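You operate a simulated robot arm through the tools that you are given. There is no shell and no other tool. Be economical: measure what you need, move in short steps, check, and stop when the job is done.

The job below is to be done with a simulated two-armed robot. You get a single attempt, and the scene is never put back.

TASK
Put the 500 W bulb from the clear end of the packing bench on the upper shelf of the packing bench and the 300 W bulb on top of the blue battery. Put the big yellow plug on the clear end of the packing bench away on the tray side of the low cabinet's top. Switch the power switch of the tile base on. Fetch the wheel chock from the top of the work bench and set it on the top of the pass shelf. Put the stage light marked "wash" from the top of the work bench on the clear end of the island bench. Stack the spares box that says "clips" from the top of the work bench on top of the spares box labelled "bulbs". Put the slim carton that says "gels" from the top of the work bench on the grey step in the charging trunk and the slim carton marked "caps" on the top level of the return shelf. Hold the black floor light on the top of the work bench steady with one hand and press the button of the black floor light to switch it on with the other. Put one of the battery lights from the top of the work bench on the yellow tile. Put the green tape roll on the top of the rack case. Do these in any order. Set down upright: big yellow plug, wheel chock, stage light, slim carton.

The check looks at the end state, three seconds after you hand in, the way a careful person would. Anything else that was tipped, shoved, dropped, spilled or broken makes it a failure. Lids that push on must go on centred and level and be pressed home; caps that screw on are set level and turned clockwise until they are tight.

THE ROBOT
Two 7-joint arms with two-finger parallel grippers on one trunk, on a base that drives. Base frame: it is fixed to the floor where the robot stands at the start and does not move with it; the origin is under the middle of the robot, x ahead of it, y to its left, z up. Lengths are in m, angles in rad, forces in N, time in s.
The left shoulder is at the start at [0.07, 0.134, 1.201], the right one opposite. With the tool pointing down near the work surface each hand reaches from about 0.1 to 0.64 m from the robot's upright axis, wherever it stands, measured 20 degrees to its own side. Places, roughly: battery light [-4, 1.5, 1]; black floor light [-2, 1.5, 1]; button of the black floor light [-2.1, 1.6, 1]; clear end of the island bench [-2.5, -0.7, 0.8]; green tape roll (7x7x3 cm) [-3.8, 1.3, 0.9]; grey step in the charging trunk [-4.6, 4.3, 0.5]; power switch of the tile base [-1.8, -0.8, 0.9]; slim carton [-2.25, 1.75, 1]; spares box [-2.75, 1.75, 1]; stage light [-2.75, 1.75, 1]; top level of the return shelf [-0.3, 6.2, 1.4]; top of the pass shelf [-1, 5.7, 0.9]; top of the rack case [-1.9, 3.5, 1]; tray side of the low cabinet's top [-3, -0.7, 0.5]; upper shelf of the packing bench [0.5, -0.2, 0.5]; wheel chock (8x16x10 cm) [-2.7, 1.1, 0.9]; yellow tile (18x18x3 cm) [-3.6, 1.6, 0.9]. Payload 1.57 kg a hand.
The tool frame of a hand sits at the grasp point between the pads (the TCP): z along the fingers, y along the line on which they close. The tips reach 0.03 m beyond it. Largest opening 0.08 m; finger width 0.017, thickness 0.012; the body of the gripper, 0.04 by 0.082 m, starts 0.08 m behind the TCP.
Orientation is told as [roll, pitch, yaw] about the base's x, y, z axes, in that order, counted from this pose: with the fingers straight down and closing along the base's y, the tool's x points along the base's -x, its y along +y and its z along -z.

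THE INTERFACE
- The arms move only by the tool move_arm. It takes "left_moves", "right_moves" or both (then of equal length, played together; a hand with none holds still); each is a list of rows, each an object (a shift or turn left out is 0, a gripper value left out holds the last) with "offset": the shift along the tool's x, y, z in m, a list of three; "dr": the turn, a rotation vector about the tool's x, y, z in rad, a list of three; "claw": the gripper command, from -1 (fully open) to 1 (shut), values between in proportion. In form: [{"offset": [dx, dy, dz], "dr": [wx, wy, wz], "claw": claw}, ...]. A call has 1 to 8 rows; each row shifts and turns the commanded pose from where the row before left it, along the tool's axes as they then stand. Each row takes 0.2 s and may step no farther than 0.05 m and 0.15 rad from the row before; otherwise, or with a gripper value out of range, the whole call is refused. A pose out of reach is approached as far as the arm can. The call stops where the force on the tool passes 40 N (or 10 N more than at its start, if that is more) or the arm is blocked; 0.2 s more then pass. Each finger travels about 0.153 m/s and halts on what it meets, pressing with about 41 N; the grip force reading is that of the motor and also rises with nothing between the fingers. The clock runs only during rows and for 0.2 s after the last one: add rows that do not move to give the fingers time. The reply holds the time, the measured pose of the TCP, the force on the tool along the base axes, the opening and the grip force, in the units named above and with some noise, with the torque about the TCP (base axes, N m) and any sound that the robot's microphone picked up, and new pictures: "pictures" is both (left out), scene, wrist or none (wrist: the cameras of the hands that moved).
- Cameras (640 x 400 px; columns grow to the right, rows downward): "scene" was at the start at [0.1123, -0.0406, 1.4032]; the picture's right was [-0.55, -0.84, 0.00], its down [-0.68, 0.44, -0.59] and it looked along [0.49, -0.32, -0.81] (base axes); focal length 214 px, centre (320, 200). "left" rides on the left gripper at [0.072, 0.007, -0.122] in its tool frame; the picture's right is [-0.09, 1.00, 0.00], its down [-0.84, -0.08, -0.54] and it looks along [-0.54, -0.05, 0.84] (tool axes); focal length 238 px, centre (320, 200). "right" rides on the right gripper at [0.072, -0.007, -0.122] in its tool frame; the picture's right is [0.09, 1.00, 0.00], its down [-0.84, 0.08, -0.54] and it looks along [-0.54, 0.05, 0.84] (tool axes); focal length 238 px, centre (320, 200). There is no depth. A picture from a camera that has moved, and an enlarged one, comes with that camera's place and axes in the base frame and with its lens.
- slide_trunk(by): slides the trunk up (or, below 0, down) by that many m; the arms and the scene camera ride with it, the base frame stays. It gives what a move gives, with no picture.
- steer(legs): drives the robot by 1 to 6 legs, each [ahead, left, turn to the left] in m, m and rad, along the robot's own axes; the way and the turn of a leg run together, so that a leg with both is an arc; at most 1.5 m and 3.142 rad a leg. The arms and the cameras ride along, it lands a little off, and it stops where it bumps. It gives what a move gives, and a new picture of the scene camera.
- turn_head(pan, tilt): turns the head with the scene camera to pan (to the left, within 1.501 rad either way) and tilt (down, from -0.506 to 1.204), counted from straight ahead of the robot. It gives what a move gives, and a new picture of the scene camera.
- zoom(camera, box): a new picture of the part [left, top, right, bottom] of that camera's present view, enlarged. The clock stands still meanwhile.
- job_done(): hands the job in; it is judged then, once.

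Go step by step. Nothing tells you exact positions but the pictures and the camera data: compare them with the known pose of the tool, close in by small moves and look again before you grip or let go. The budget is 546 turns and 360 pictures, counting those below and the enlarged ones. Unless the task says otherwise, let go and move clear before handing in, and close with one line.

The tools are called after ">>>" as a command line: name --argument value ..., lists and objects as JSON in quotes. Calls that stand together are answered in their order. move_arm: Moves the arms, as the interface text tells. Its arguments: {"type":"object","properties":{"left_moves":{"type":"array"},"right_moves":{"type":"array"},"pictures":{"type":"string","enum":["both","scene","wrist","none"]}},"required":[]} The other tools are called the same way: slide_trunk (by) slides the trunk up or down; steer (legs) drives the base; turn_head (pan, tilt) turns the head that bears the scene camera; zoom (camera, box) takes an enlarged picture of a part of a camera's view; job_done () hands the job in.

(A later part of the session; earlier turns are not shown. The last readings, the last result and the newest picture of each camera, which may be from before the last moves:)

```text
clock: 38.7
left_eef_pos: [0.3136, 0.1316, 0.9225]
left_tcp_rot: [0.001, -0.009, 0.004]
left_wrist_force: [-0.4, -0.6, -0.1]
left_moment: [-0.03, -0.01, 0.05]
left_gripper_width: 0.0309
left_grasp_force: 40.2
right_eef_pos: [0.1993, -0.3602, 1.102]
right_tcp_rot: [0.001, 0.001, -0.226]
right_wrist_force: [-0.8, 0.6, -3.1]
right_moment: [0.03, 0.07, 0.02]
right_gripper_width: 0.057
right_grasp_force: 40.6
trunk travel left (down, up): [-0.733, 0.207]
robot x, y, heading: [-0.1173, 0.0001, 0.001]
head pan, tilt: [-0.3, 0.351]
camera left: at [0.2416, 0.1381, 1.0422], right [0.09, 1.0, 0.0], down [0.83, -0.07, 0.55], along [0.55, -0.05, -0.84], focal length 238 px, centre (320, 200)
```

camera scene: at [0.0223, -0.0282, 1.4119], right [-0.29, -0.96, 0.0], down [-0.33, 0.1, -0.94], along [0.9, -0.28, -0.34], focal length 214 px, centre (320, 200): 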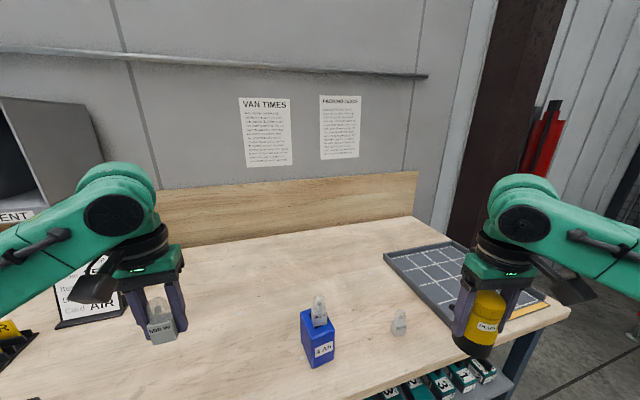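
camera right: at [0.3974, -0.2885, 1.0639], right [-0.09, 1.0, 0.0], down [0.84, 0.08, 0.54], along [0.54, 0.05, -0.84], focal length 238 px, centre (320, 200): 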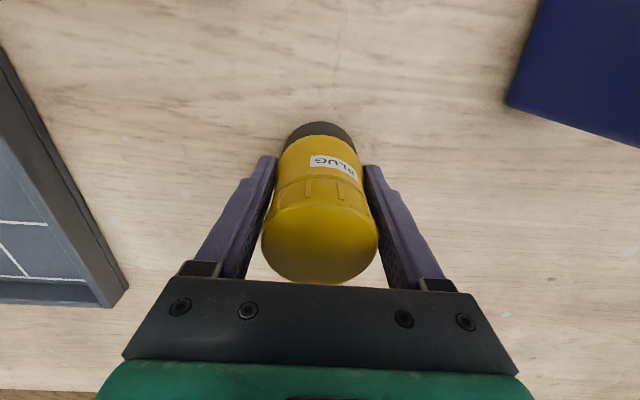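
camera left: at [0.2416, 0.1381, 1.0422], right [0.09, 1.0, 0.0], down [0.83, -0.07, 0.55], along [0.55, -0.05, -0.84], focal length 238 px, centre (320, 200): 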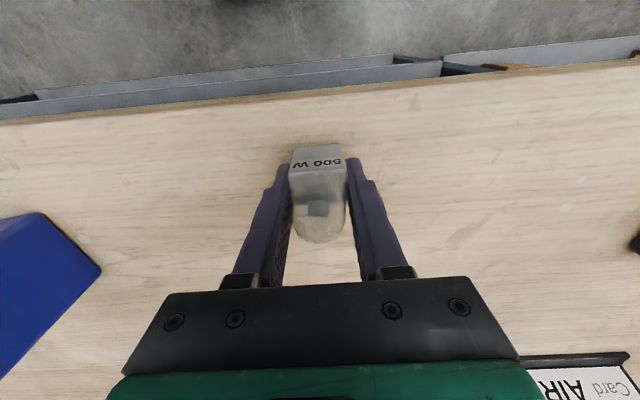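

>>> move_arm --left_moves '[{"offset": [0, 0, 0.009]}, {"claw": 0}, {"claw": -1}, {}, {"offset": [0, 0, -0.04]}, {"offset": [0, 0, -0.05]}, {"offset": [0, 0, -0.02]}]' --pictures "none"

>>> move_arm --left_moves '[{"dr": [0, -0.15, 0]}, {"dr": [0, -0.15, 0]}, {"dr": [0, -0.15, 0]}, {"dr": [0, -0.15, 0]}, {"dr": [0, -0.15, 0]}]' --pictures "both"

```text
clock: 40.3
left_eef_pos: [0.3163, 0.1318, 1.0225]
left_tcp_rot: [-0.001, -0.009, 0.006]
left_wrist_force: [-0.1, -0.3, 0.3]
left_moment: [0.03, 0.03, -0.06]
left_gripper_width: 0.0802
left_grasp_force: 0.0
right_eef_pos: [0.2003, -0.3609, 1.1013]
right_tcp_rot: [0.001, 0.0, -0.227]
right_wrist_force: [-0.5, 0.5, -3.1]
right_moment: [0.03, 0.01, 0.02]
right_gripper_width: 0.0569
right_grasp_force: 41.1
trunk travel left (down, up): [-0.733, 0.207]
robot x, y, heading: [-0.118, -0.0024, -0.001]
head pan, tilt: [-0.3, 0.351]
```

```text
clock: 41.5
left_eef_pos: [0.3143, 0.1304, 1.0238]
left_tcp_rot: [0.002, -0.759, 0.004]
left_wrist_force: [-1.0, 0.1, 0.8]
left_moment: [0.0, 0.01, 0.01]
left_gripper_width: 0.08
left_grasp_force: 0.2
right_eef_pos: [0.2003, -0.3633, 1.1012]
right_tcp_rot: [0.005, -0.003, -0.227]
right_wrist_force: [0.3, -0.6, -3.5]
right_moment: [0.05, -0.01, -0.01]
right_gripper_width: 0.0569
right_grasp_force: 40.9
trunk travel left (down, up): [-0.733, 0.207]
robot x, y, heading: [-0.1174, -0.0007, 0.007]
head pan, tilt: [-0.3, 0.351]
camera scene: at [0.0225, -0.0309, 1.4119], right [-0.29, -0.96, 0.0], down [-0.33, 0.1, -0.94], along [0.9, -0.27, -0.34], focal length 214 px, centre (320, 200)
camera left: at [0.1786, 0.135, 1.0614], right [0.06, 1.0, 0.06], down [0.23, -0.08, 0.97], along [0.97, -0.04, -0.24], focal length 238 px, centre (320, 200)
```

scene: 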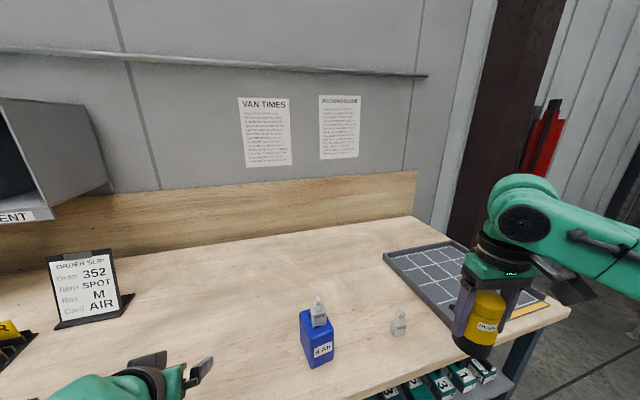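
left: 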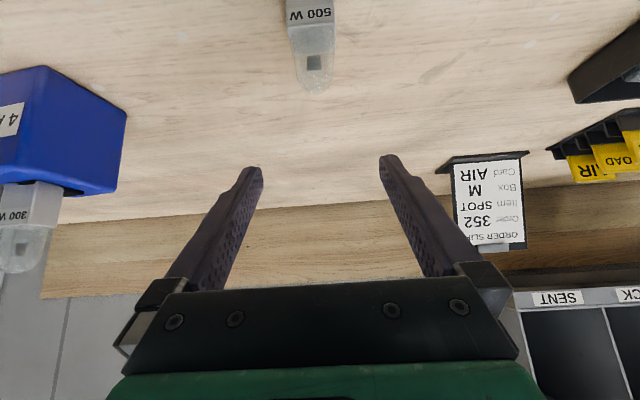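

>>> move_arm --left_moves '[{"offset": [0.0272, 0, 0.0248]}, {"offset": [0.0272, 0, 0.0248]}, {"offset": [0.0265, 0, 0.024]}]' --pictures "wrist"

```text
clock: 42.3
left_eef_pos: [0.3064, 0.1327, 0.9139]
left_tcp_rot: [-0.001, -0.759, 0.004]
left_wrist_force: [-1.0, -0.7, 0.0]
left_moment: [-0.01, 0.01, -0.01]
left_gripper_width: 0.0798
left_grasp_force: 0.0
right_eef_pos: [0.2005, -0.361, 1.102]
right_tcp_rot: [0.003, -0.001, -0.227]
right_wrist_force: [0.9, 0.1, -2.3]
right_moment: [0.01, 0.01, 0.0]
right_gripper_width: 0.057
right_grasp_force: 41.5
trunk travel left (down, up): [-0.733, 0.207]
robot x, y, heading: [-0.1135, -0.0005, 0.003]
head pan, tilt: [-0.3, 0.351]
camera left: at [0.171, 0.1373, 0.9512], right [0.06, 1.0, 0.06], down [0.23, -0.08, 0.97], along [0.97, -0.05, -0.24], focal length 238 px, centre (320, 200)
```

left: 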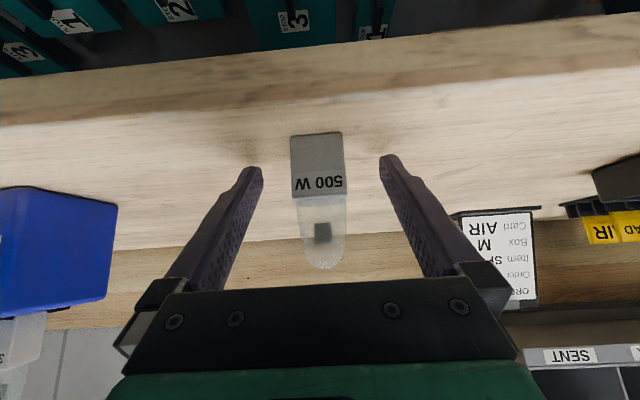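

Fingers straddle the base; close and lift.

>>> move_arm --left_moves '[{"claw": 0.3}, {"claw": 1}, {"claw": 1}, {"offset": [-0.02, 0, -0.022]}, {"offset": [-0.03, 0, -0.033]}]' --pictures "wrist"

```text
clock: 43.5
left_eef_pos: [0.3026, 0.1311, 0.9875]
left_tcp_rot: [0.0, -0.757, 0.003]
left_wrist_force: [-0.4, -0.6, -0.5]
left_moment: [-0.02, -0.02, 0.0]
left_gripper_width: 0.0309
left_grasp_force: 40.1
right_eef_pos: [0.2002, -0.3617, 1.1008]
right_tcp_rot: [0.002, 0.0, -0.228]
right_wrist_force: [0.3, -0.3, -3.0]
right_moment: [-0.01, 0.03, 0.02]
right_gripper_width: 0.0568
right_grasp_force: 40.8
trunk travel left (down, up): [-0.733, 0.207]
robot x, y, heading: [-0.1142, 0.0008, 0.002]
head pan, tilt: [-0.3, 0.351]
camera left: at [0.1683, 0.1365, 1.026], right [0.06, 1.0, 0.06], down [0.24, -0.08, 0.97], along [0.97, -0.05, -0.24], focal length 238 px, centre (320, 200)
```

left: 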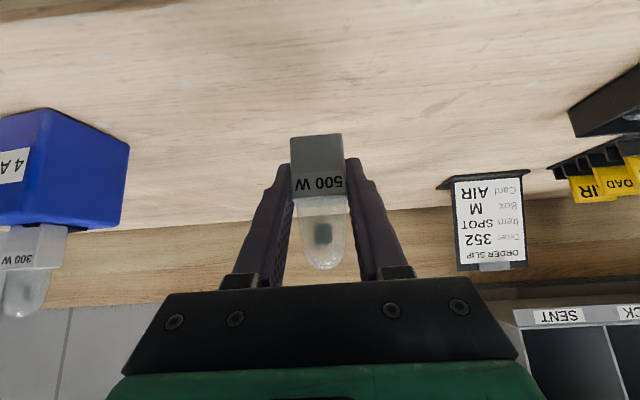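

Bulb regripped at 45°. Back off, shift right 0.29, lower the trunk 0.4.

>>> steer --legs '[[-0.3, 0, 0], [0, -0.29, 0]]'

>>> slide_trunk --by -0.4

>>> turn_head --pan 0.1 --tilt 0.45

```text
clock: 47.1
left_eef_pos: [-0.0011, -0.1485, 0.9874]
left_tcp_rot: [-0.002, -0.759, 0.004]
left_wrist_force: [-0.2, 0.5, -0.4]
left_moment: [-0.01, -0.02, 0.02]
left_gripper_width: 0.0311
left_grasp_force: 40.2
right_eef_pos: [-0.1052, -0.6407, 1.1018]
right_tcp_rot: [0.002, -0.001, -0.23]
right_wrist_force: [-0.4, 0.3, -3.1]
right_moment: [0.0, 0.02, 0.0]
right_gripper_width: 0.0567
right_grasp_force: 40.9
trunk travel left (down, up): [-0.733, 0.207]
robot x, y, heading: [-0.4232, -0.2756, -0.001]
head pan, tilt: [-0.3, 0.351]
camera scene: at [-0.2813, -0.3071, 1.4117], right [-0.3, -0.96, 0.0], down [-0.33, 0.1, -0.94], along [0.9, -0.28, -0.34], focal length 214 px, centre (320, 200)
```

scene: 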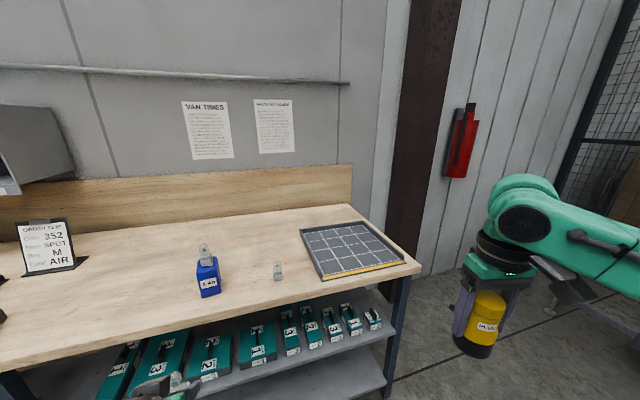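

```text
clock: 51.0
left_eef_pos: [-0.0009, -0.1487, 0.5872]
left_tcp_rot: [-0.002, -0.758, 0.002]
left_wrist_force: [-0.7, 0.6, -0.7]
left_moment: [0.01, 0.01, 0.02]
left_gripper_width: 0.0312
left_grasp_force: 39.9
right_eef_pos: [-0.1059, -0.6408, 0.7016]
right_tcp_rot: [0.002, -0.002, -0.23]
right_wrist_force: [0.6, -1.2, -2.7]
right_moment: [0.0, 0.03, -0.02]
right_gripper_width: 0.0569
right_grasp_force: 40.7
trunk travel left (down, up): [-0.333, 0.607]
robot x, y, heading: [-0.4165, -0.2789, 0.0]
head pan, tilt: [-0.3, 0.351]
```

```text
clock: 51.8
left_eef_pos: [-0.0012, -0.1484, 0.5869]
left_tcp_rot: [-0.001, -0.759, 0.001]
left_wrist_force: [-0.3, -1.3, -0.4]
left_moment: [0.0, -0.04, 0.0]
left_gripper_width: 0.0313
left_grasp_force: 39.6
right_eef_pos: [-0.1053, -0.6412, 0.7013]
right_tcp_rot: [0.002, 0.0, -0.231]
right_wrist_force: [0.2, 0.7, -3.6]
right_moment: [0.03, -0.02, 0.02]
right_gripper_width: 0.057
right_grasp_force: 41.1
trunk travel left (down, up): [-0.333, 0.607]
robot x, y, heading: [-0.4237, -0.2802, 0.001]
head pan, tilt: [0.099, 0.45]
camera scene: at [-0.2789, -0.2716, 1.0025], right [0.1, -1.0, 0.0], down [-0.43, -0.04, -0.9], along [0.9, 0.09, -0.44], focal length 214 px, centre (320, 200)
```

scene: 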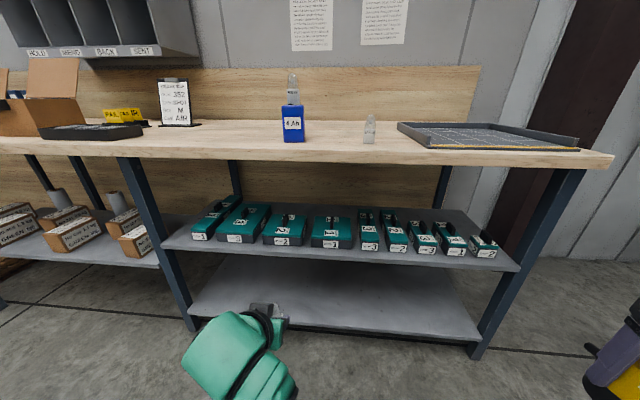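

Drive forward 0.2 and then extend the left arm under the bench top.

>>> steer --legs '[[0.2, -0.02, 0]]'

>>> zoom --camera "left" --box '[0, 0, 640, 400]'

```text
clock: 53.4
left_eef_pos: [0.2018, -0.1708, 0.588]
left_tcp_rot: [0.0, -0.757, -0.002]
left_wrist_force: [-0.3, 0.7, -0.1]
left_moment: [0.02, -0.02, -0.02]
left_gripper_width: 0.0311
left_grasp_force: 39.7
right_eef_pos: [0.0957, -0.6621, 0.7004]
right_tcp_rot: [0.001, -0.001, -0.231]
right_wrist_force: [0.4, -0.3, -3.4]
right_moment: [0.03, 0.01, -0.03]
right_gripper_width: 0.0569
right_grasp_force: 41.0
trunk travel left (down, up): [-0.333, 0.607]
robot x, y, heading: [-0.2202, -0.3046, -0.005]
head pan, tilt: [0.099, 0.45]
camera scene: at [-0.0763, -0.2924, 1.0024], right [0.1, -1.0, 0.0], down [-0.43, -0.04, -0.9], along [0.9, 0.09, -0.44], focal length 214 px, centre (320, 200)
```

scene: 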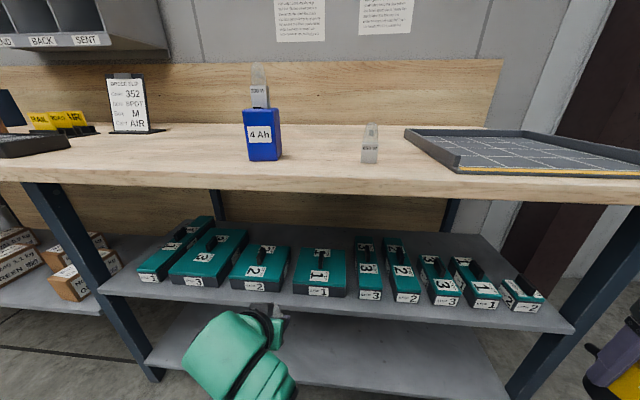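

```text
1.00 times, centred on (320, 200) of left
camera zoom: at [0.066, -0.1643, 0.6255], right [0.07, 1.0, 0.06], down [0.23, -0.08, 0.97], along [0.97, -0.05, -0.24], focal length 238 px, centre (320, 200)
```

zoom: 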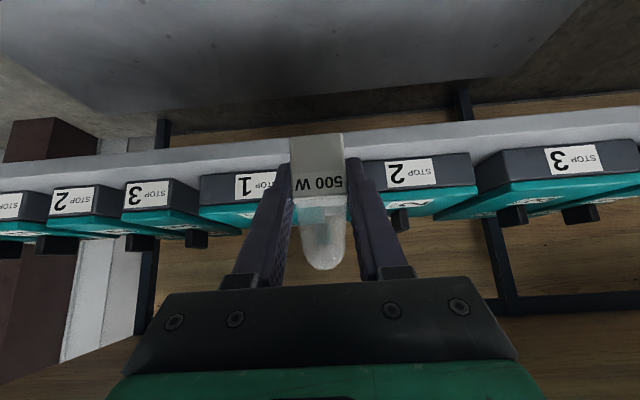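

>>> move_arm --left_moves '[{"offset": [-0.0281, 0, 0.0266]}, {"offset": [-0.0281, 0, 0.0266]}, {"offset": [-0.0281, 0, 0.0266]}]' --pictures "both"

```text
clock: 54.2
left_eef_pos: [0.3161, -0.1702, 0.5892]
left_tcp_rot: [-0.001, -0.761, -0.001]
left_wrist_force: [-1.1, -0.2, 3.2]
left_moment: [-0.08, -0.07, -0.02]
left_gripper_width: 0.0311
left_grasp_force: 39.9
right_eef_pos: [0.0939, -0.6629, 0.701]
right_tcp_rot: [0.002, 0.001, -0.232]
right_wrist_force: [0.4, -0.2, -2.7]
right_moment: [-0.01, -0.02, 0.01]
right_gripper_width: 0.0568
right_grasp_force: 40.9
trunk travel left (down, up): [-0.333, 0.607]
robot x, y, heading: [-0.2162, -0.2986, -0.002]
head pan, tilt: [0.099, 0.45]
camera scene: at [-0.0775, -0.2925, 1.0027], right [0.1, -1.0, 0.0], down [-0.43, -0.04, -0.9], along [0.9, 0.09, -0.43], focal length 214 px, centre (320, 200)
camera left: at [0.181, -0.1651, 0.6275], right [0.07, 1.0, 0.06], down [0.23, -0.08, 0.97], along [0.97, -0.05, -0.24], focal length 238 px, centre (320, 200)
```

scene: 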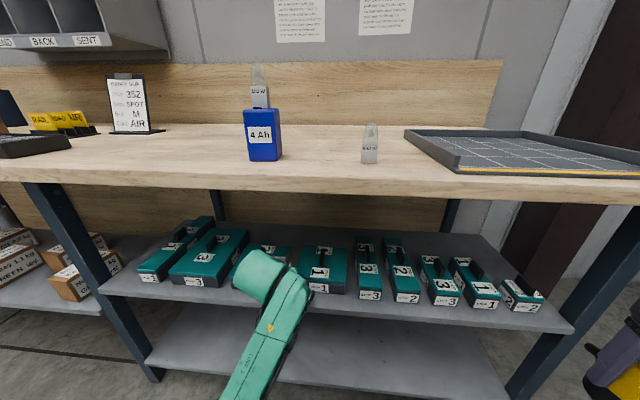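
left: 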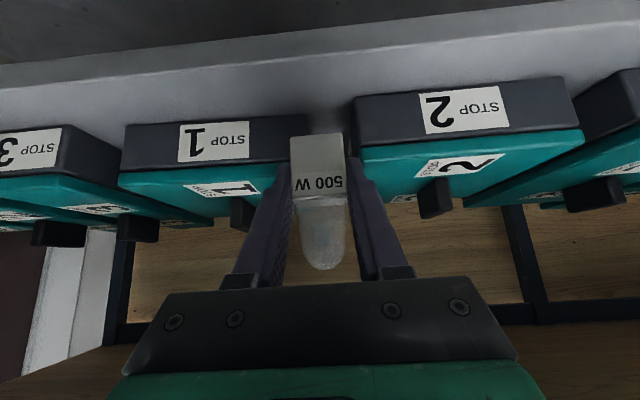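

>>> zoom --camera "left" --box '[220, 0, 440, 150]'

>>> zoom --camera "scene" --box '[230, 240, 420, 340]'

```text
2.67 times, centred on (330, 75) of left
camera zoom: at [0.181, -0.1651, 0.6275], right [0.07, 1.0, 0.06], down [0.23, -0.08, 0.97], along [0.97, -0.05, -0.24], focal length 636 px, centre (293, 533)
```

zoom: 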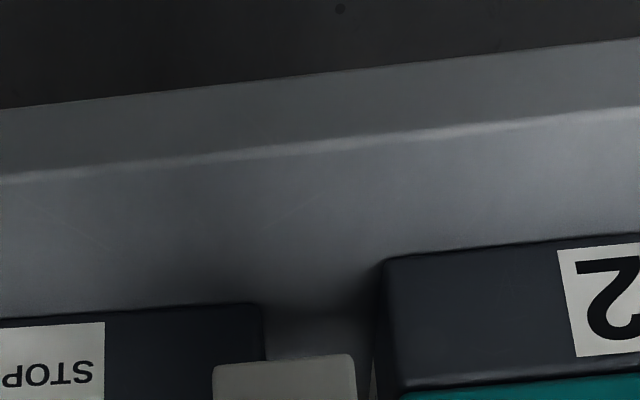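

```text
3.37 times, centred on (325, 290) of scene
camera zoom: at [-0.0775, -0.2925, 1.0027], right [0.1, -1.0, 0.0], down [-0.43, -0.04, -0.9], along [0.9, 0.09, -0.43], focal length 722 px, centre (303, -103)
```

zoom: 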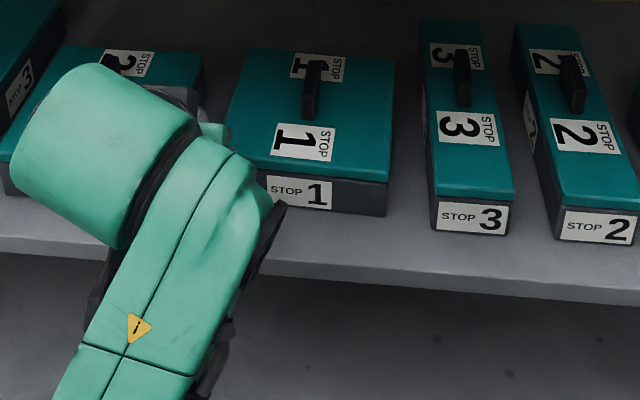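

Strip is ~4.5 cm deep, gap centre y≈-0.16. Lower toward the shelf.

>>> move_arm --left_moves '[{"offset": [0.0144, 0.004, 0.0173]}, {"offset": [0.0144, 0.004, 0.0173]}]' --pictures "wrist"

```text
clock: 54.6
left_eef_pos: [0.3207, -0.1696, 0.5872]
left_tcp_rot: [-0.017, -0.802, 0.009]
left_wrist_force: [-3.5, -0.1, 15.6]
left_moment: [-0.38, -0.34, -0.11]
left_gripper_width: 0.0307
left_grasp_force: 40.6
right_eef_pos: [0.0936, -0.6616, 0.702]
right_tcp_rot: [0.003, 0.0, -0.232]
right_wrist_force: [0.1, 0.8, -4.1]
right_moment: [-0.01, 0.04, -0.03]
right_gripper_width: 0.057
right_grasp_force: 40.7
trunk travel left (down, up): [-0.333, 0.607]
robot x, y, heading: [-0.2201, -0.2996, -0.005]
head pan, tilt: [0.099, 0.45]
stopped in row 1 (left hand): the force on the tool passed its limit (the readings are from after the stop); the commanded pose is now the measured one
camera left: at [0.1833, -0.1636, 0.6196], right [0.07, 1.0, 0.05], down [0.19, -0.07, 0.98], along [0.98, -0.06, -0.2], focal length 238 px, centre (320, 200)
```

left: 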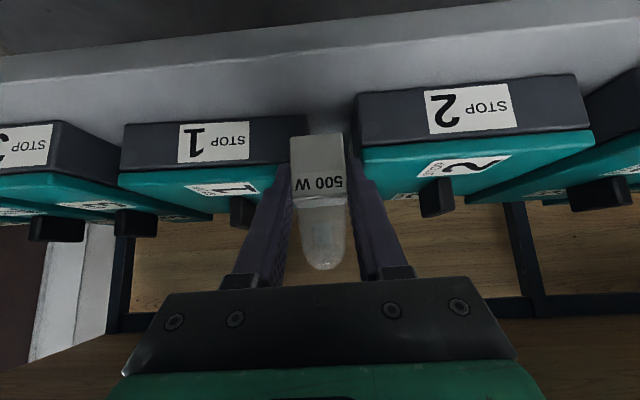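

The right fingertip rests on case 1's lid: the cases stand farther forward/higher than I took. Shelf then is z≈0.525. I'll back up/out and go in front of case 1 (more space).

>>> move_arm --left_moves '[{"offset": [0.001, 0, -0.029], "dr": [-0.012, 0.043, 0.012]}, {"offset": [0, -0.032, 0]}, {"offset": [0, -0.032, 0]}]' --pictures "wrist"

```text
clock: 55.4
left_eef_pos: [0.2986, -0.2348, 0.6022]
left_tcp_rot: [0.012, -0.745, -0.011]
left_wrist_force: [0.4, -0.1, 0.5]
left_moment: [-0.04, -0.03, -0.01]
left_gripper_width: 0.0311
left_grasp_force: 39.9
right_eef_pos: [0.0952, -0.663, 0.7008]
right_tcp_rot: [0.002, 0.0, -0.232]
right_wrist_force: [0.0, 0.6, -3.3]
right_moment: [-0.01, 0.01, -0.04]
right_gripper_width: 0.057
right_grasp_force: 41.3
trunk travel left (down, up): [-0.333, 0.607]
robot x, y, heading: [-0.2213, -0.3014, -0.0]
head pan, tilt: [0.099, 0.45]
camera left: at [0.1634, -0.2285, 0.6413], right [0.07, 0.99, 0.07], down [0.25, -0.09, 0.97], along [0.97, -0.05, -0.25], focal length 238 px, centre (320, 200)
```

left: 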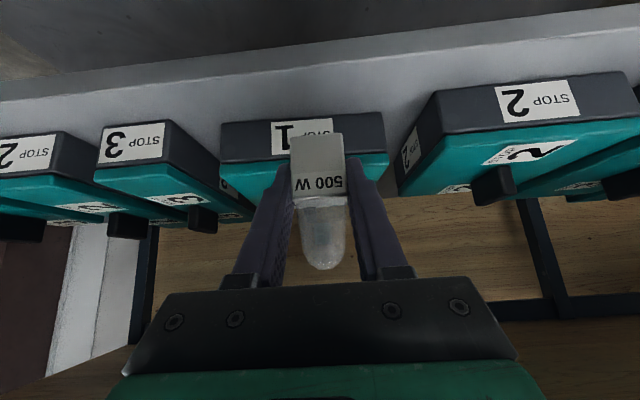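

>>> move_arm --left_moves '[{"offset": [0.0118, 0, 0.0143], "dr": [0.008, -0.012, -0.008]}, {"offset": [0.0118, 0, 0.0143]}]' --pictures "wrist"

>>> zoom --camera "left" --box '[180, 40, 460, 200]'

```text
clock: 56.0
left_eef_pos: [0.3015, -0.2341, 0.5646]
left_tcp_rot: [-0.007, -0.757, 0.0]
left_wrist_force: [-0.6, 0.0, -0.9]
left_moment: [0.0, -0.04, -0.02]
left_gripper_width: 0.0313
left_grasp_force: 40.3
right_eef_pos: [0.0948, -0.6629, 0.7009]
right_tcp_rot: [0.003, 0.0, -0.232]
right_wrist_force: [-1.3, -0.9, -2.3]
right_moment: [-0.01, 0.04, 0.02]
right_gripper_width: 0.0566
right_grasp_force: 40.9
trunk travel left (down, up): [-0.333, 0.607]
robot x, y, heading: [-0.2195, -0.2984, -0.005]
head pan, tilt: [0.099, 0.45]
camera left: at [0.166, -0.2266, 0.6024], right [0.07, 1.0, 0.06], down [0.23, -0.07, 0.97], along [0.97, -0.05, -0.24], focal length 238 px, centre (320, 200)
```

left: 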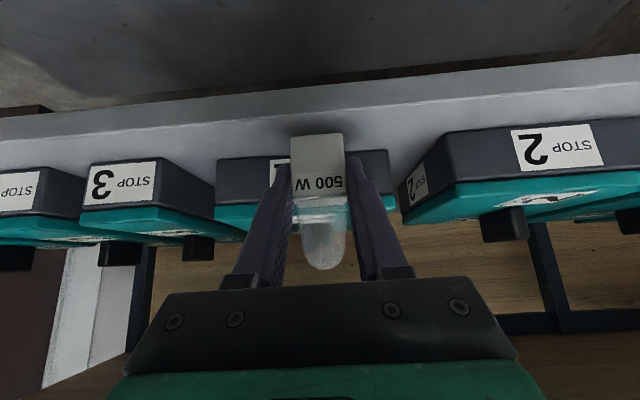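

```text
2.29 times, centred on (320, 120) of left
camera zoom: at [0.166, -0.2266, 0.6024], right [0.07, 1.0, 0.06], down [0.23, -0.07, 0.97], along [0.97, -0.05, -0.24], focal length 545 px, centre (320, 383)
```

zoom: 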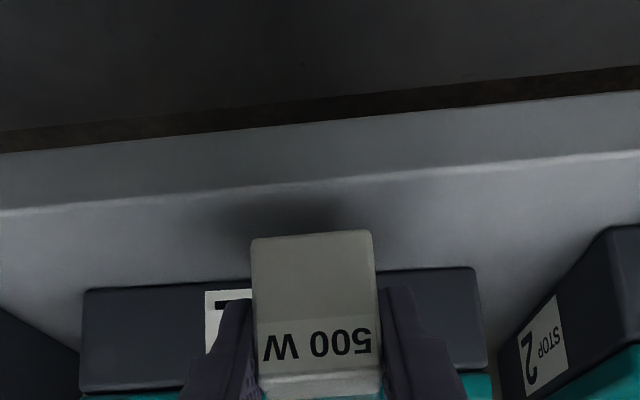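

Shelf z≈0.521, edge x≈0.288. Final lowering.

>>> move_arm --left_moves '[{"offset": [0.0011, 0, 0.0099]}, {"offset": [0.002, 0, 0.0022]}]' --pictures "none"

>>> zoom --camera "left" --box '[180, 40, 460, 200]'

```text
clock: 56.6
left_eef_pos: [0.3066, -0.2343, 0.5529]
left_tcp_rot: [-0.006, -0.76, -0.001]
left_wrist_force: [-1.3, 0.3, 0.7]
left_moment: [0.03, 0.03, -0.01]
left_gripper_width: 0.031
left_grasp_force: 39.7
right_eef_pos: [0.0949, -0.6621, 0.7021]
right_tcp_rot: [0.003, -0.001, -0.233]
right_wrist_force: [-0.5, 0.9, -2.6]
right_moment: [0.01, -0.02, -0.02]
right_gripper_width: 0.0569
right_grasp_force: 41.2
trunk travel left (down, up): [-0.333, 0.607]
robot x, y, heading: [-0.2183, -0.3001, -0.01]
head pan, tilt: [0.099, 0.45]
```

```text
2.29 times, centred on (320, 120) of left
camera zoom: at [0.1718, -0.2263, 0.5911], right [0.07, 1.0, 0.06], down [0.23, -0.08, 0.97], along [0.97, -0.05, -0.24], focal length 545 px, centre (320, 383)
```

zoom: 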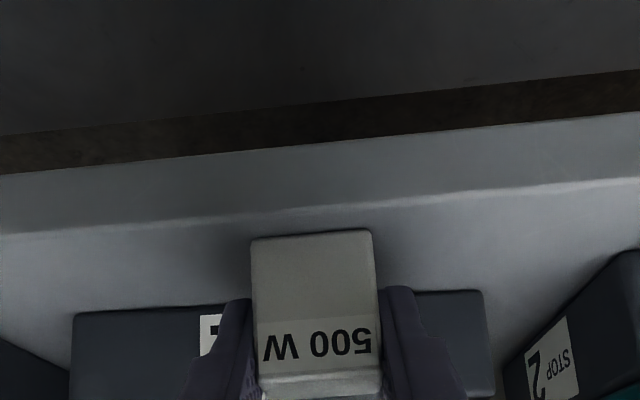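

>>> move_arm --left_moves '[{"offset": [0.002, 0, 0.0022]}, {"offset": [0.002, 0, 0.0022]}]' --pictures "none"

>>> zoom --camera "left" --box '[180, 40, 460, 200]'

```text
clock: 57.2
left_eef_pos: [0.3064, -0.2333, 0.5529]
left_tcp_rot: [-0.005, -0.77, 0.002]
left_wrist_force: [3.4, 1.4, 23.2]
left_moment: [0.12, 0.04, -0.07]
left_gripper_width: 0.0313
left_grasp_force: 40.0
right_eef_pos: [0.0944, -0.6621, 0.7017]
right_tcp_rot: [0.002, -0.004, -0.231]
right_wrist_force: [0.7, 0.5, -2.9]
right_moment: [-0.01, 0.04, 0.01]
right_gripper_width: 0.057
right_grasp_force: 40.9
trunk travel left (down, up): [-0.333, 0.607]
robot x, y, heading: [-0.219, -0.2962, -0.002]
head pan, tilt: [0.099, 0.45]
```

```text
2.29 times, centred on (320, 120) of left
camera zoom: at [0.171, -0.2265, 0.5893], right [0.07, 1.0, 0.06], down [0.22, -0.07, 0.97], along [0.97, -0.05, -0.23], focal length 545 px, centre (320, 383)
```

zoom: 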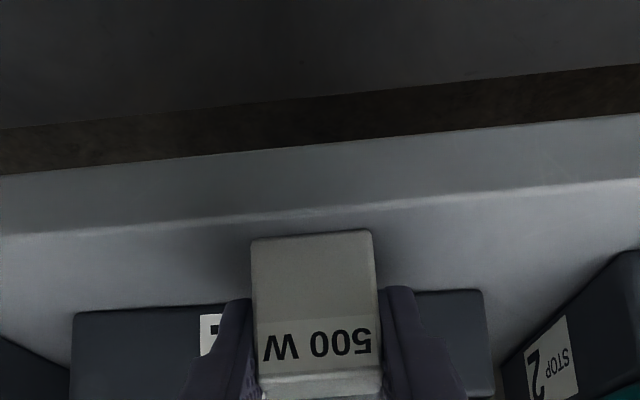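

Contact with the shelf. Ease off, release, withdraw backwards.

>>> move_arm --left_moves '[{"offset": [-0.002, 0, -0.0022]}, {"claw": 0}, {"claw": -1}, {}, {"offset": [0.025, 0, -0.03]}, {"offset": [0.025, 0, -0.03]}, {"offset": [0.025, 0, -0.03]}, {"offset": [0.025, 0, -0.03]}]' --pictures "wrist"

```text
clock: 59.2
left_eef_pos: [0.1663, -0.2094, 0.5546]
left_tcp_rot: [0.073, -0.736, 0.023]
left_wrist_force: [0.0, -0.2, 0.5]
left_moment: [-0.01, 0.02, -0.01]
left_gripper_width: 0.0797
left_grasp_force: 0.1
right_eef_pos: [0.0944, -0.6644, 0.7015]
right_tcp_rot: [0.002, 0.0, -0.233]
right_wrist_force: [-0.3, 0.2, -3.6]
right_moment: [0.01, -0.01, -0.01]
right_gripper_width: 0.0569
right_grasp_force: 40.7
trunk travel left (down, up): [-0.333, 0.607]
robot x, y, heading: [-0.2187, -0.3021, -0.006]
head pan, tilt: [0.099, 0.45]
stopped in row 8 (left hand): the arm was blocked; the commanded pose is now the measured one
camera left: at [0.0321, -0.2145, 0.5969], right [0.0, 0.99, 0.12], down [0.26, -0.11, 0.96], along [0.96, 0.03, -0.26], focal length 238 px, centre (320, 200)
```

left: 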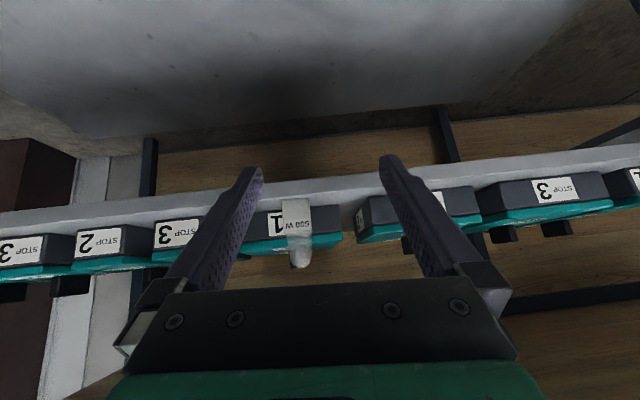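

Bulb stands on the shelf. Back away and check.

>>> steer --legs '[[-0.35, 0, 0]]'

>>> zoom --camera "scene" --box '[200, 180, 480, 300]'

```text
clock: 61.5
left_eef_pos: [-0.1843, -0.2081, 0.5556]
left_tcp_rot: [0.073, -0.735, 0.021]
left_wrist_force: [-0.1, 0.0, 0.0]
left_moment: [0.02, 0.0, 0.0]
left_gripper_width: 0.08
left_grasp_force: 0.0
right_eef_pos: [-0.2559, -0.6615, 0.7014]
right_tcp_rot: [0.002, -0.002, -0.234]
right_wrist_force: [0.4, -0.2, -3.0]
right_moment: [0.01, 0.01, -0.05]
right_gripper_width: 0.0569
right_grasp_force: 41.2
trunk travel left (down, up): [-0.333, 0.607]
robot x, y, heading: [-0.5714, -0.302, -0.006]
head pan, tilt: [0.099, 0.45]
camera scene: at [-0.4277, -0.2913, 1.0026], right [0.1, -1.0, 0.0], down [-0.43, -0.04, -0.9], along [0.9, 0.09, -0.44], focal length 214 px, centre (320, 200)
```

scene: 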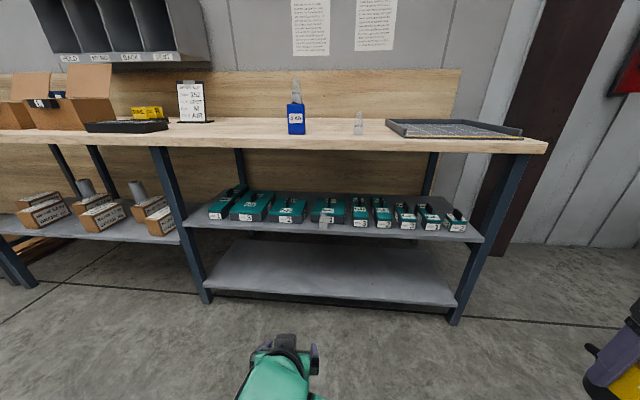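

```text
2.29 times, centred on (340, 240) of scene
camera zoom: at [-0.4277, -0.2913, 1.0026], right [0.1, -1.0, 0.0], down [-0.43, -0.04, -0.9], along [0.9, 0.09, -0.44], focal length 490 px, centre (274, 109)
```

zoom: 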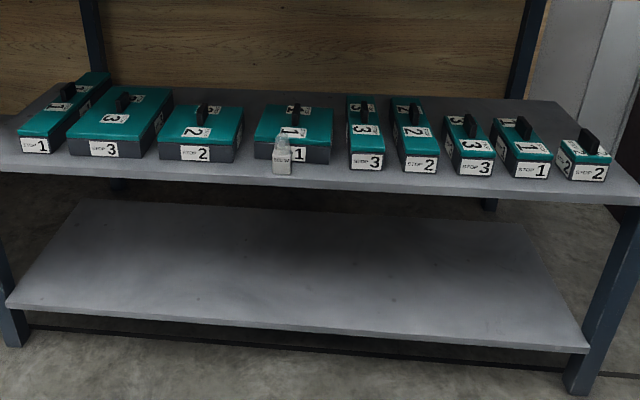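

Good. Next: straighten the left hand, raise the trunk, then turn round to view the room.

>>> move_arm --left_moves '[{"dr": [0, 0.147, 0], "offset": [-0.02, 0, -0.02]}, {"dr": [0, 0.147, 0], "offset": [-0.02, 0, -0.02]}, {"dr": [0, 0.147, 0], "offset": [-0.02, 0, -0.02]}, {"dr": [0, 0.147, 0], "offset": [-0.02, 0, -0.02]}, {"dr": [0, 0.147, 0], "offset": [-0.02, 0, -0.02]}, {"dr": [0.073, 0, 0.02], "offset": [-0.02, 0.04, -0.02]}, {"offset": [-0.02, 0.03, -0.03]}]' --pictures "none"

>>> slide_trunk --by 0.4

>>> turn_head --pan 1.5 --tilt 0.3

>>> turn_head --pan -1.5 --tilt 0.3

```text
clock: 62.0
left_eef_pos: [-0.1796, -0.16, 0.5538]
left_tcp_rot: [0.329, -0.5, -0.081]
left_wrist_force: [-0.8, -0.2, 0.5]
left_moment: [0.02, -0.01, 0.02]
left_gripper_width: 0.0798
left_grasp_force: 0.1
left hand out of reach, approached as far as the arm can: row 2
right_eef_pos: [-0.2562, -0.6615, 0.7002]
right_tcp_rot: [0.002, 0.0, -0.233]
right_wrist_force: [-0.1, -0.5, -3.5]
right_moment: [0.01, 0.01, 0.0]
right_gripper_width: 0.0572
right_grasp_force: 41.6
trunk travel left (down, up): [-0.333, 0.607]
robot x, y, heading: [-0.5657, -0.2985, -0.002]
head pan, tilt: [0.099, 0.45]
stopped in row 2 (left hand): the arm was blocked; the commanded pose is now the measured one
```

```text
clock: 65.9
left_eef_pos: [-0.1789, -0.1598, 0.9528]
left_tcp_rot: [0.328, -0.497, -0.081]
left_wrist_force: [0.0, -0.1, 0.3]
left_moment: [-0.01, -0.01, -0.01]
left_gripper_width: 0.0798
left_grasp_force: 0.0
right_eef_pos: [-0.256, -0.6617, 1.102]
right_tcp_rot: [0.003, 0.0, -0.234]
right_wrist_force: [0.1, -0.3, -3.6]
right_moment: [-0.01, 0.01, 0.0]
right_gripper_width: 0.0566
right_grasp_force: 40.9
trunk travel left (down, up): [-0.733, 0.207]
robot x, y, heading: [-0.5685, -0.2978, -0.004]
head pan, tilt: [0.099, 0.45]
```

```text
clock: 67.4
left_eef_pos: [-0.1798, -0.1591, 0.9526]
left_tcp_rot: [0.328, -0.498, -0.082]
left_wrist_force: [0.5, 0.3, 0.4]
left_moment: [0.02, -0.02, 0.0]
left_gripper_width: 0.0801
left_grasp_force: 0.0
right_eef_pos: [-0.2547, -0.6614, 1.1028]
right_tcp_rot: [0.002, -0.001, -0.233]
right_wrist_force: [-0.2, -0.3, -3.1]
right_moment: [0.03, 0.0, 0.02]
right_gripper_width: 0.0569
right_grasp_force: 41.3
trunk travel left (down, up): [-0.733, 0.207]
robot x, y, heading: [-0.5703, -0.2971, -0.003]
head pan, tilt: [1.499, 0.3]
camera scene: at [-0.5115, -0.2071, 1.4165], right [1.0, -0.08, 0.0], down [-0.02, -0.29, -0.96], along [0.07, 0.95, -0.3], focal length 214 px, centre (320, 200)
```

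scene: 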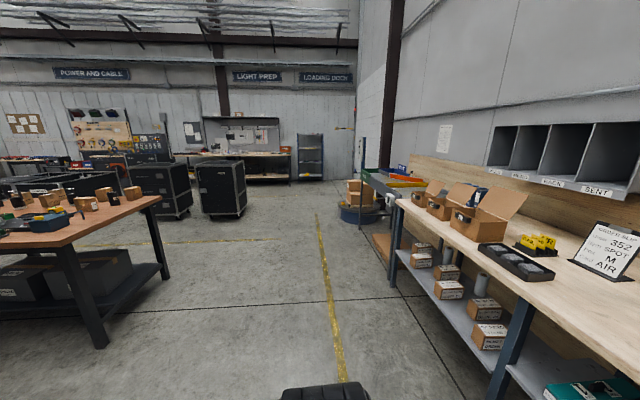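

```text
clock: 70.0
left_eef_pos: [-0.1782, -0.159, 0.9527]
left_tcp_rot: [0.327, -0.497, -0.082]
left_wrist_force: [-0.8, 0.0, 0.0]
left_moment: [0.0, -0.03, 0.01]
left_gripper_width: 0.0797
left_grasp_force: 0.2
right_eef_pos: [-0.2544, -0.6622, 1.1013]
right_tcp_rot: [0.0, 0.001, -0.234]
right_wrist_force: [-0.8, 0.8, -2.2]
right_moment: [-0.01, 0.01, 0.0]
right_gripper_width: 0.0571
right_grasp_force: 41.4
trunk travel left (down, up): [-0.733, 0.207]
robot x, y, heading: [-0.5705, -0.3008, -0.006]
head pan, tilt: [-1.499, 0.3]
camera scene: at [-0.5122, -0.3934, 1.4164], right [-1.0, -0.07, 0.0], down [-0.02, 0.3, -0.96], along [0.07, -0.95, -0.3], focal length 214 px, centre (320, 200)
```

scene: 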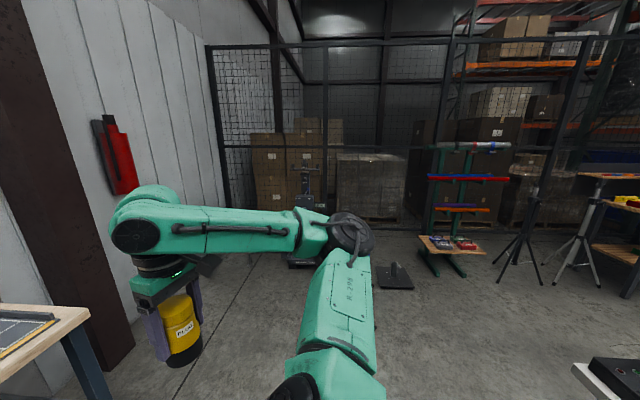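

The left arm got into an awkward fold; move its hand forward and up while unrolling it.

>>> move_arm --left_moves '[{"offset": [-0.045, 0, 0]}, {"offset": [-0.045, 0, 0]}, {"offset": [-0.03, 0.0, 0], "dr": [0.14, 0, 0]}, {"dr": [0.14, 0, 0.04]}, {"dr": [0.05, 0.1, 0.04]}, {"dr": [0, 0.14, 0]}, {"dr": [0, 0.14, 0]}, {"dr": [0, 0.12, 0]}]' --pictures "none"

```text
clock: 70.6
left_eef_pos: [-0.1016, -0.1191, 0.9829]
left_tcp_rot: [0.491, -0.475, -0.103]
left_wrist_force: [0.1, 0.3, 0.9]
left_moment: [-0.02, 0.01, -0.02]
left_gripper_width: 0.0801
left_grasp_force: 0.0
right_eef_pos: [-0.2542, -0.6623, 1.1016]
right_tcp_rot: [0.001, 0.003, -0.234]
right_wrist_force: [-0.1, 0.6, -3.3]
right_moment: [-0.01, 0.04, 0.0]
right_gripper_width: 0.057
right_grasp_force: 40.9
trunk travel left (down, up): [-0.733, 0.207]
robot x, y, heading: [-0.5748, -0.2967, -0.001]
head pan, tilt: [-1.499, 0.3]
stopped in row 3 (left hand): the arm was blocked; the commanded pose is now the measured one
```

>>> turn_head --pan 0.5 --tilt 0.7

```text
clock: 72.6
left_eef_pos: [-0.1016, -0.1186, 0.9855]
left_tcp_rot: [0.49, -0.476, -0.103]
left_wrist_force: [0.5, -0.3, -0.3]
left_moment: [-0.04, 0.0, 0.02]
left_gripper_width: 0.0801
left_grasp_force: 0.0
right_eef_pos: [-0.255, -0.6606, 1.1009]
right_tcp_rot: [0.002, 0.001, -0.233]
right_wrist_force: [0.3, -0.5, -1.4]
right_moment: [-0.01, 0.03, 0.01]
right_gripper_width: 0.057
right_grasp_force: 40.7
trunk travel left (down, up): [-0.733, 0.207]
robot x, y, heading: [-0.57, -0.2979, -0.005]
head pan, tilt: [0.499, 0.7]
camera scene: at [-0.4438, -0.2598, 1.3804], right [0.48, -0.88, 0.0], down [-0.57, -0.31, -0.76], along [0.67, 0.36, -0.64], focal length 214 px, centre (320, 200)
```

scene: 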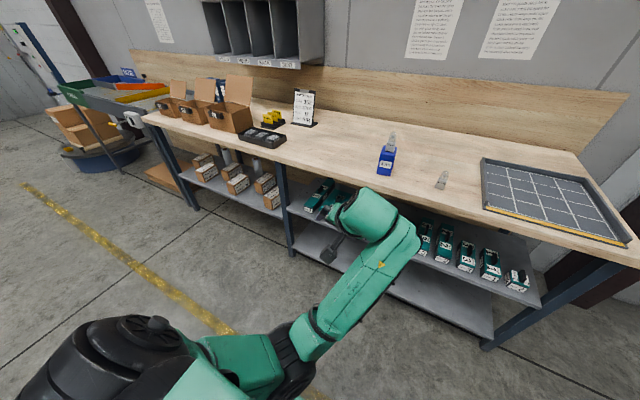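

>>> move_arm --left_moves '[{"offset": [-0.02, 0.035, 0]}, {"offset": [-0.02, 0.035, 0]}, {"offset": [-0.02, 0.035, 0]}, {"offset": [-0.02, 0.035, 0]}]' --pictures "none"

>>> move_arm --left_moves '[{"dr": [0.12, 0, 0]}, {"dr": [0.12, 0, 0]}, {"dr": [0.12, 0.05, 0.03]}, {"dr": [0.1, 0.1, 0.03]}, {"dr": [0, 0.14, 0.03]}, {"dr": [0, 0.14, 0]}]' --pictures "none"

```text
clock: 73.6
left_eef_pos: [-0.0476, 0.001, 1.0792]
left_tcp_rot: [0.489, -0.477, -0.102]
left_wrist_force: [0.3, 0.8, 0.6]
left_moment: [0.0, -0.04, 0.03]
left_gripper_width: 0.0801
left_grasp_force: 0.1
right_eef_pos: [-0.2549, -0.6613, 1.1008]
right_tcp_rot: [0.001, 0.002, -0.233]
right_wrist_force: [-0.4, -0.6, -3.6]
right_moment: [0.04, 0.03, 0.0]
right_gripper_width: 0.0568
right_grasp_force: 40.9
trunk travel left (down, up): [-0.733, 0.207]
robot x, y, heading: [-0.5703, -0.3004, -0.002]
head pan, tilt: [0.499, 0.7]
```

```text
clock: 75.0
left_eef_pos: [-0.0488, 0.0001, 1.0782]
left_tcp_rot: [0.054, -0.037, -0.165]
left_wrist_force: [-0.1, 0.5, -0.5]
left_moment: [0.0, 0.01, 0.03]
left_gripper_width: 0.0802
left_grasp_force: 0.1
right_eef_pos: [-0.2559, -0.6616, 1.1016]
right_tcp_rot: [0.003, 0.001, -0.233]
right_wrist_force: [0.8, -0.4, -3.0]
right_moment: [-0.01, -0.02, 0.0]
right_gripper_width: 0.057
right_grasp_force: 41.4
trunk travel left (down, up): [-0.733, 0.207]
robot x, y, heading: [-0.5667, -0.2963, -0.002]
head pan, tilt: [0.499, 0.7]
```

>>> move_arm --left_moves '[{"dr": [0.05, 0.037, -0.08]}, {"dr": [0, 0, -0.08]}, {"offset": [0.04, -0.015, 0]}, {"offset": [0.04, -0.015, 0]}, {"offset": [0.04, -0.015, 0]}, {"offset": [0.04, -0.015, 0]}]' --right_moves '[{"dr": [0, 0, -0.115]}, {"dr": [0, 0, -0.115]}, {"offset": [0, 0.02, 0]}, {"offset": [0, 0.02, 0]}, {"offset": [0, 0.02, 0]}, {"offset": [0, 0.02, 0]}]' --pictures "none"

>>> turn_head --pan 0 --tilt 0.6

>>> steer --legs '[[0, 0.3, 0], [0, 0, 3.0]]'

```text
clock: 76.4
left_eef_pos: [-0.0742, 0.0073, 1.0814]
left_tcp_rot: [-0.002, -0.004, -0.002]
left_wrist_force: [-0.2, -0.5, 0.0]
left_moment: [-0.01, -0.02, -0.01]
left_gripper_width: 0.0798
left_grasp_force: 0.1
left hand out of reach, approached as far as the arm can: row 3, 4, 5, 6
right_eef_pos: [-0.2573, -0.5816, 1.1017]
right_tcp_rot: [0.0, -0.001, -0.005]
right_wrist_force: [0.1, 0.9, -3.0]
right_moment: [-0.01, -0.02, -0.02]
right_gripper_width: 0.057
right_grasp_force: 40.5
trunk travel left (down, up): [-0.733, 0.207]
robot x, y, heading: [-0.5675, -0.3005, -0.003]
head pan, tilt: [0.499, 0.7]
```

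```text
clock: 77.3
left_eef_pos: [-0.0732, 0.0057, 1.0814]
left_tcp_rot: [-0.001, -0.002, -0.002]
left_wrist_force: [0.5, -0.1, 0.0]
left_moment: [-0.04, 0.02, 0.01]
left_gripper_width: 0.08
left_grasp_force: 0.0
right_eef_pos: [-0.2546, -0.583, 1.102]
right_tcp_rot: [0.0, 0.001, -0.003]
right_wrist_force: [0.7, -0.4, -2.6]
right_moment: [-0.01, 0.05, 0.02]
right_gripper_width: 0.0572
right_grasp_force: 41.1
trunk travel left (down, up): [-0.733, 0.207]
robot x, y, heading: [-0.5685, -0.2994, -0.002]
head pan, tilt: [0.0, 0.6]
camera scene: at [-0.43, -0.3005, 1.3889], right [0.0, -1.0, 0.0], down [-0.57, 0.0, -0.82], along [0.82, 0.0, -0.57], focal length 214 px, centre (320, 200)
```

scene: 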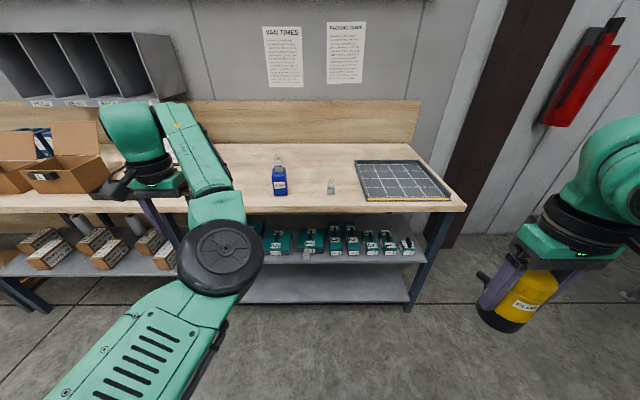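

```text
clock: 86.3
left_eef_pos: [-1.1078, -0.2162, 1.0823]
left_tcp_rot: [0.0, -0.002, 2.978]
left_wrist_force: [-1.2, -0.4, 0.0]
left_moment: [-0.03, 0.0, -0.02]
left_gripper_width: 0.0798
left_grasp_force: 0.1
right_eef_pos: [-0.8329, 0.3351, 1.1016]
right_tcp_rot: [0.002, -0.001, 2.975]
right_wrist_force: [0.8, -0.3, -3.5]
right_moment: [-0.03, -0.02, 0.0]
right_gripper_width: 0.0568
right_grasp_force: 41.1
trunk travel left (down, up): [-0.733, 0.207]
robot x, y, heading: [-0.5702, 0.0037, 2.974]
head pan, tilt: [0.0, 0.6]
camera scene: at [-0.705, 0.0258, 1.389], right [0.17, 0.99, 0.0], down [0.56, -0.09, -0.82], along [-0.81, 0.14, -0.57], focal length 214 px, centre (320, 200)
```

scene: 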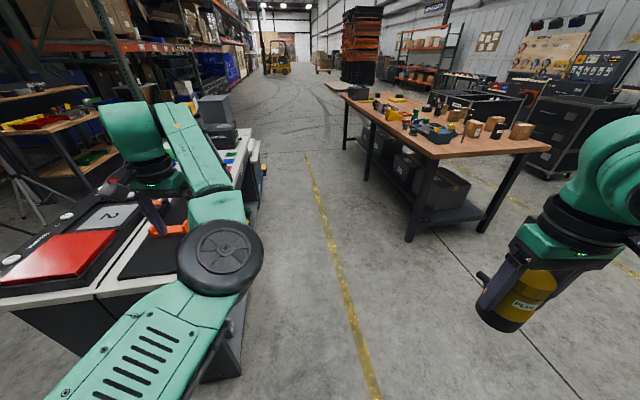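

The left elbow is in an unusual fold; I'll stretch the arm forward and up, then bring it back, hoping it folds the normal way.

>>> move_arm --left_moves '[{"offset": [-0.03, 0.0, -0.04]}, {"offset": [-0.03, 0.0, -0.04]}, {"offset": [-0.03, 0.0, -0.04]}, {"offset": [-0.03, 0.0, -0.04]}, {"offset": [-0.03, 0.0, -0.04]}, {"offset": [-0.03, 0, -0.03]}]' --pictures "scene"

```text
clock: 87.7
left_eef_pos: [-1.1655, -0.2044, 1.1602]
left_tcp_rot: [0.0, 0.0, 2.977]
left_wrist_force: [-0.2, 0.3, 0.1]
left_moment: [-0.05, -0.01, -0.01]
left_gripper_width: 0.0799
left_grasp_force: 0.1
left hand out of reach, approached as far as the arm can: row 3, 4, 5, 6
right_eef_pos: [-0.8347, 0.3363, 1.1022]
right_tcp_rot: [0.003, 0.001, 2.975]
right_wrist_force: [0.9, -0.5, -2.3]
right_moment: [0.0, -0.02, 0.0]
right_gripper_width: 0.057
right_grasp_force: 40.8
trunk travel left (down, up): [-0.733, 0.207]
robot x, y, heading: [-0.5656, 0.0025, 2.977]
head pan, tilt: [0.0, 0.6]
camera scene: at [-0.7052, 0.0264, 1.3889], right [0.17, 0.99, 0.0], down [0.56, -0.09, -0.82], along [-0.81, 0.14, -0.57], focal length 214 px, centre (320, 200)
```

scene: 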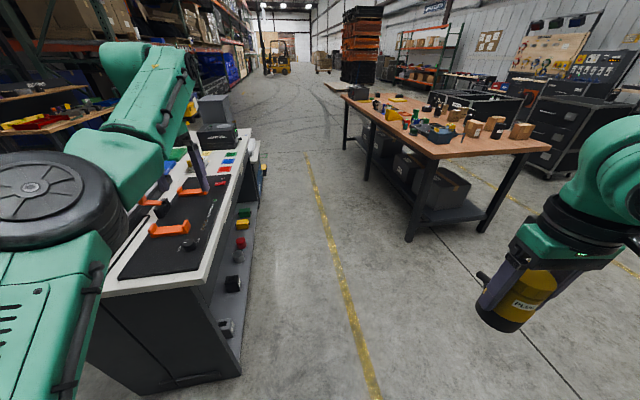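

>>> move_arm --left_moves '[{"offset": [0.04, 0.0, 0]}, {"offset": [0.04, 0.0, 0]}, {"offset": [0.04, 0.0, 0]}, {"offset": [0.04, -0.02, 0]}, {"offset": [0.04, -0.02, 0]}]' --pictures "scene"

```text
clock: 88.9
left_eef_pos: [-1.1129, -0.1897, 1.1585]
left_tcp_rot: [-0.003, -0.003, 2.974]
left_wrist_force: [-0.2, -0.6, 0.9]
left_moment: [0.03, 0.04, 0.04]
left_gripper_width: 0.0801
left_grasp_force: 0.0
left hand out of reach, approached as far as the arm can: row 1, 2, 3, 5
right_eef_pos: [-0.8326, 0.3328, 1.1043]
right_tcp_rot: [0.0, -0.003, 2.975]
right_wrist_force: [1.3, -0.5, -3.6]
right_moment: [0.04, -0.03, 0.0]
right_gripper_width: 0.0572
right_grasp_force: 40.7
trunk travel left (down, up): [-0.733, 0.207]
robot x, y, heading: [-0.5684, 0.0017, 2.974]
head pan, tilt: [0.0, 0.6]
camera scene: at [-0.7039, 0.0234, 1.3891], right [0.17, 0.99, 0.0], down [0.56, -0.09, -0.83], along [-0.81, 0.14, -0.56], focal length 214 px, centre (320, 200)
```

scene: 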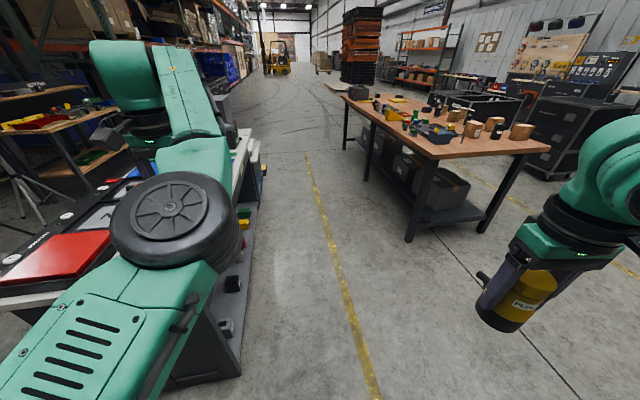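

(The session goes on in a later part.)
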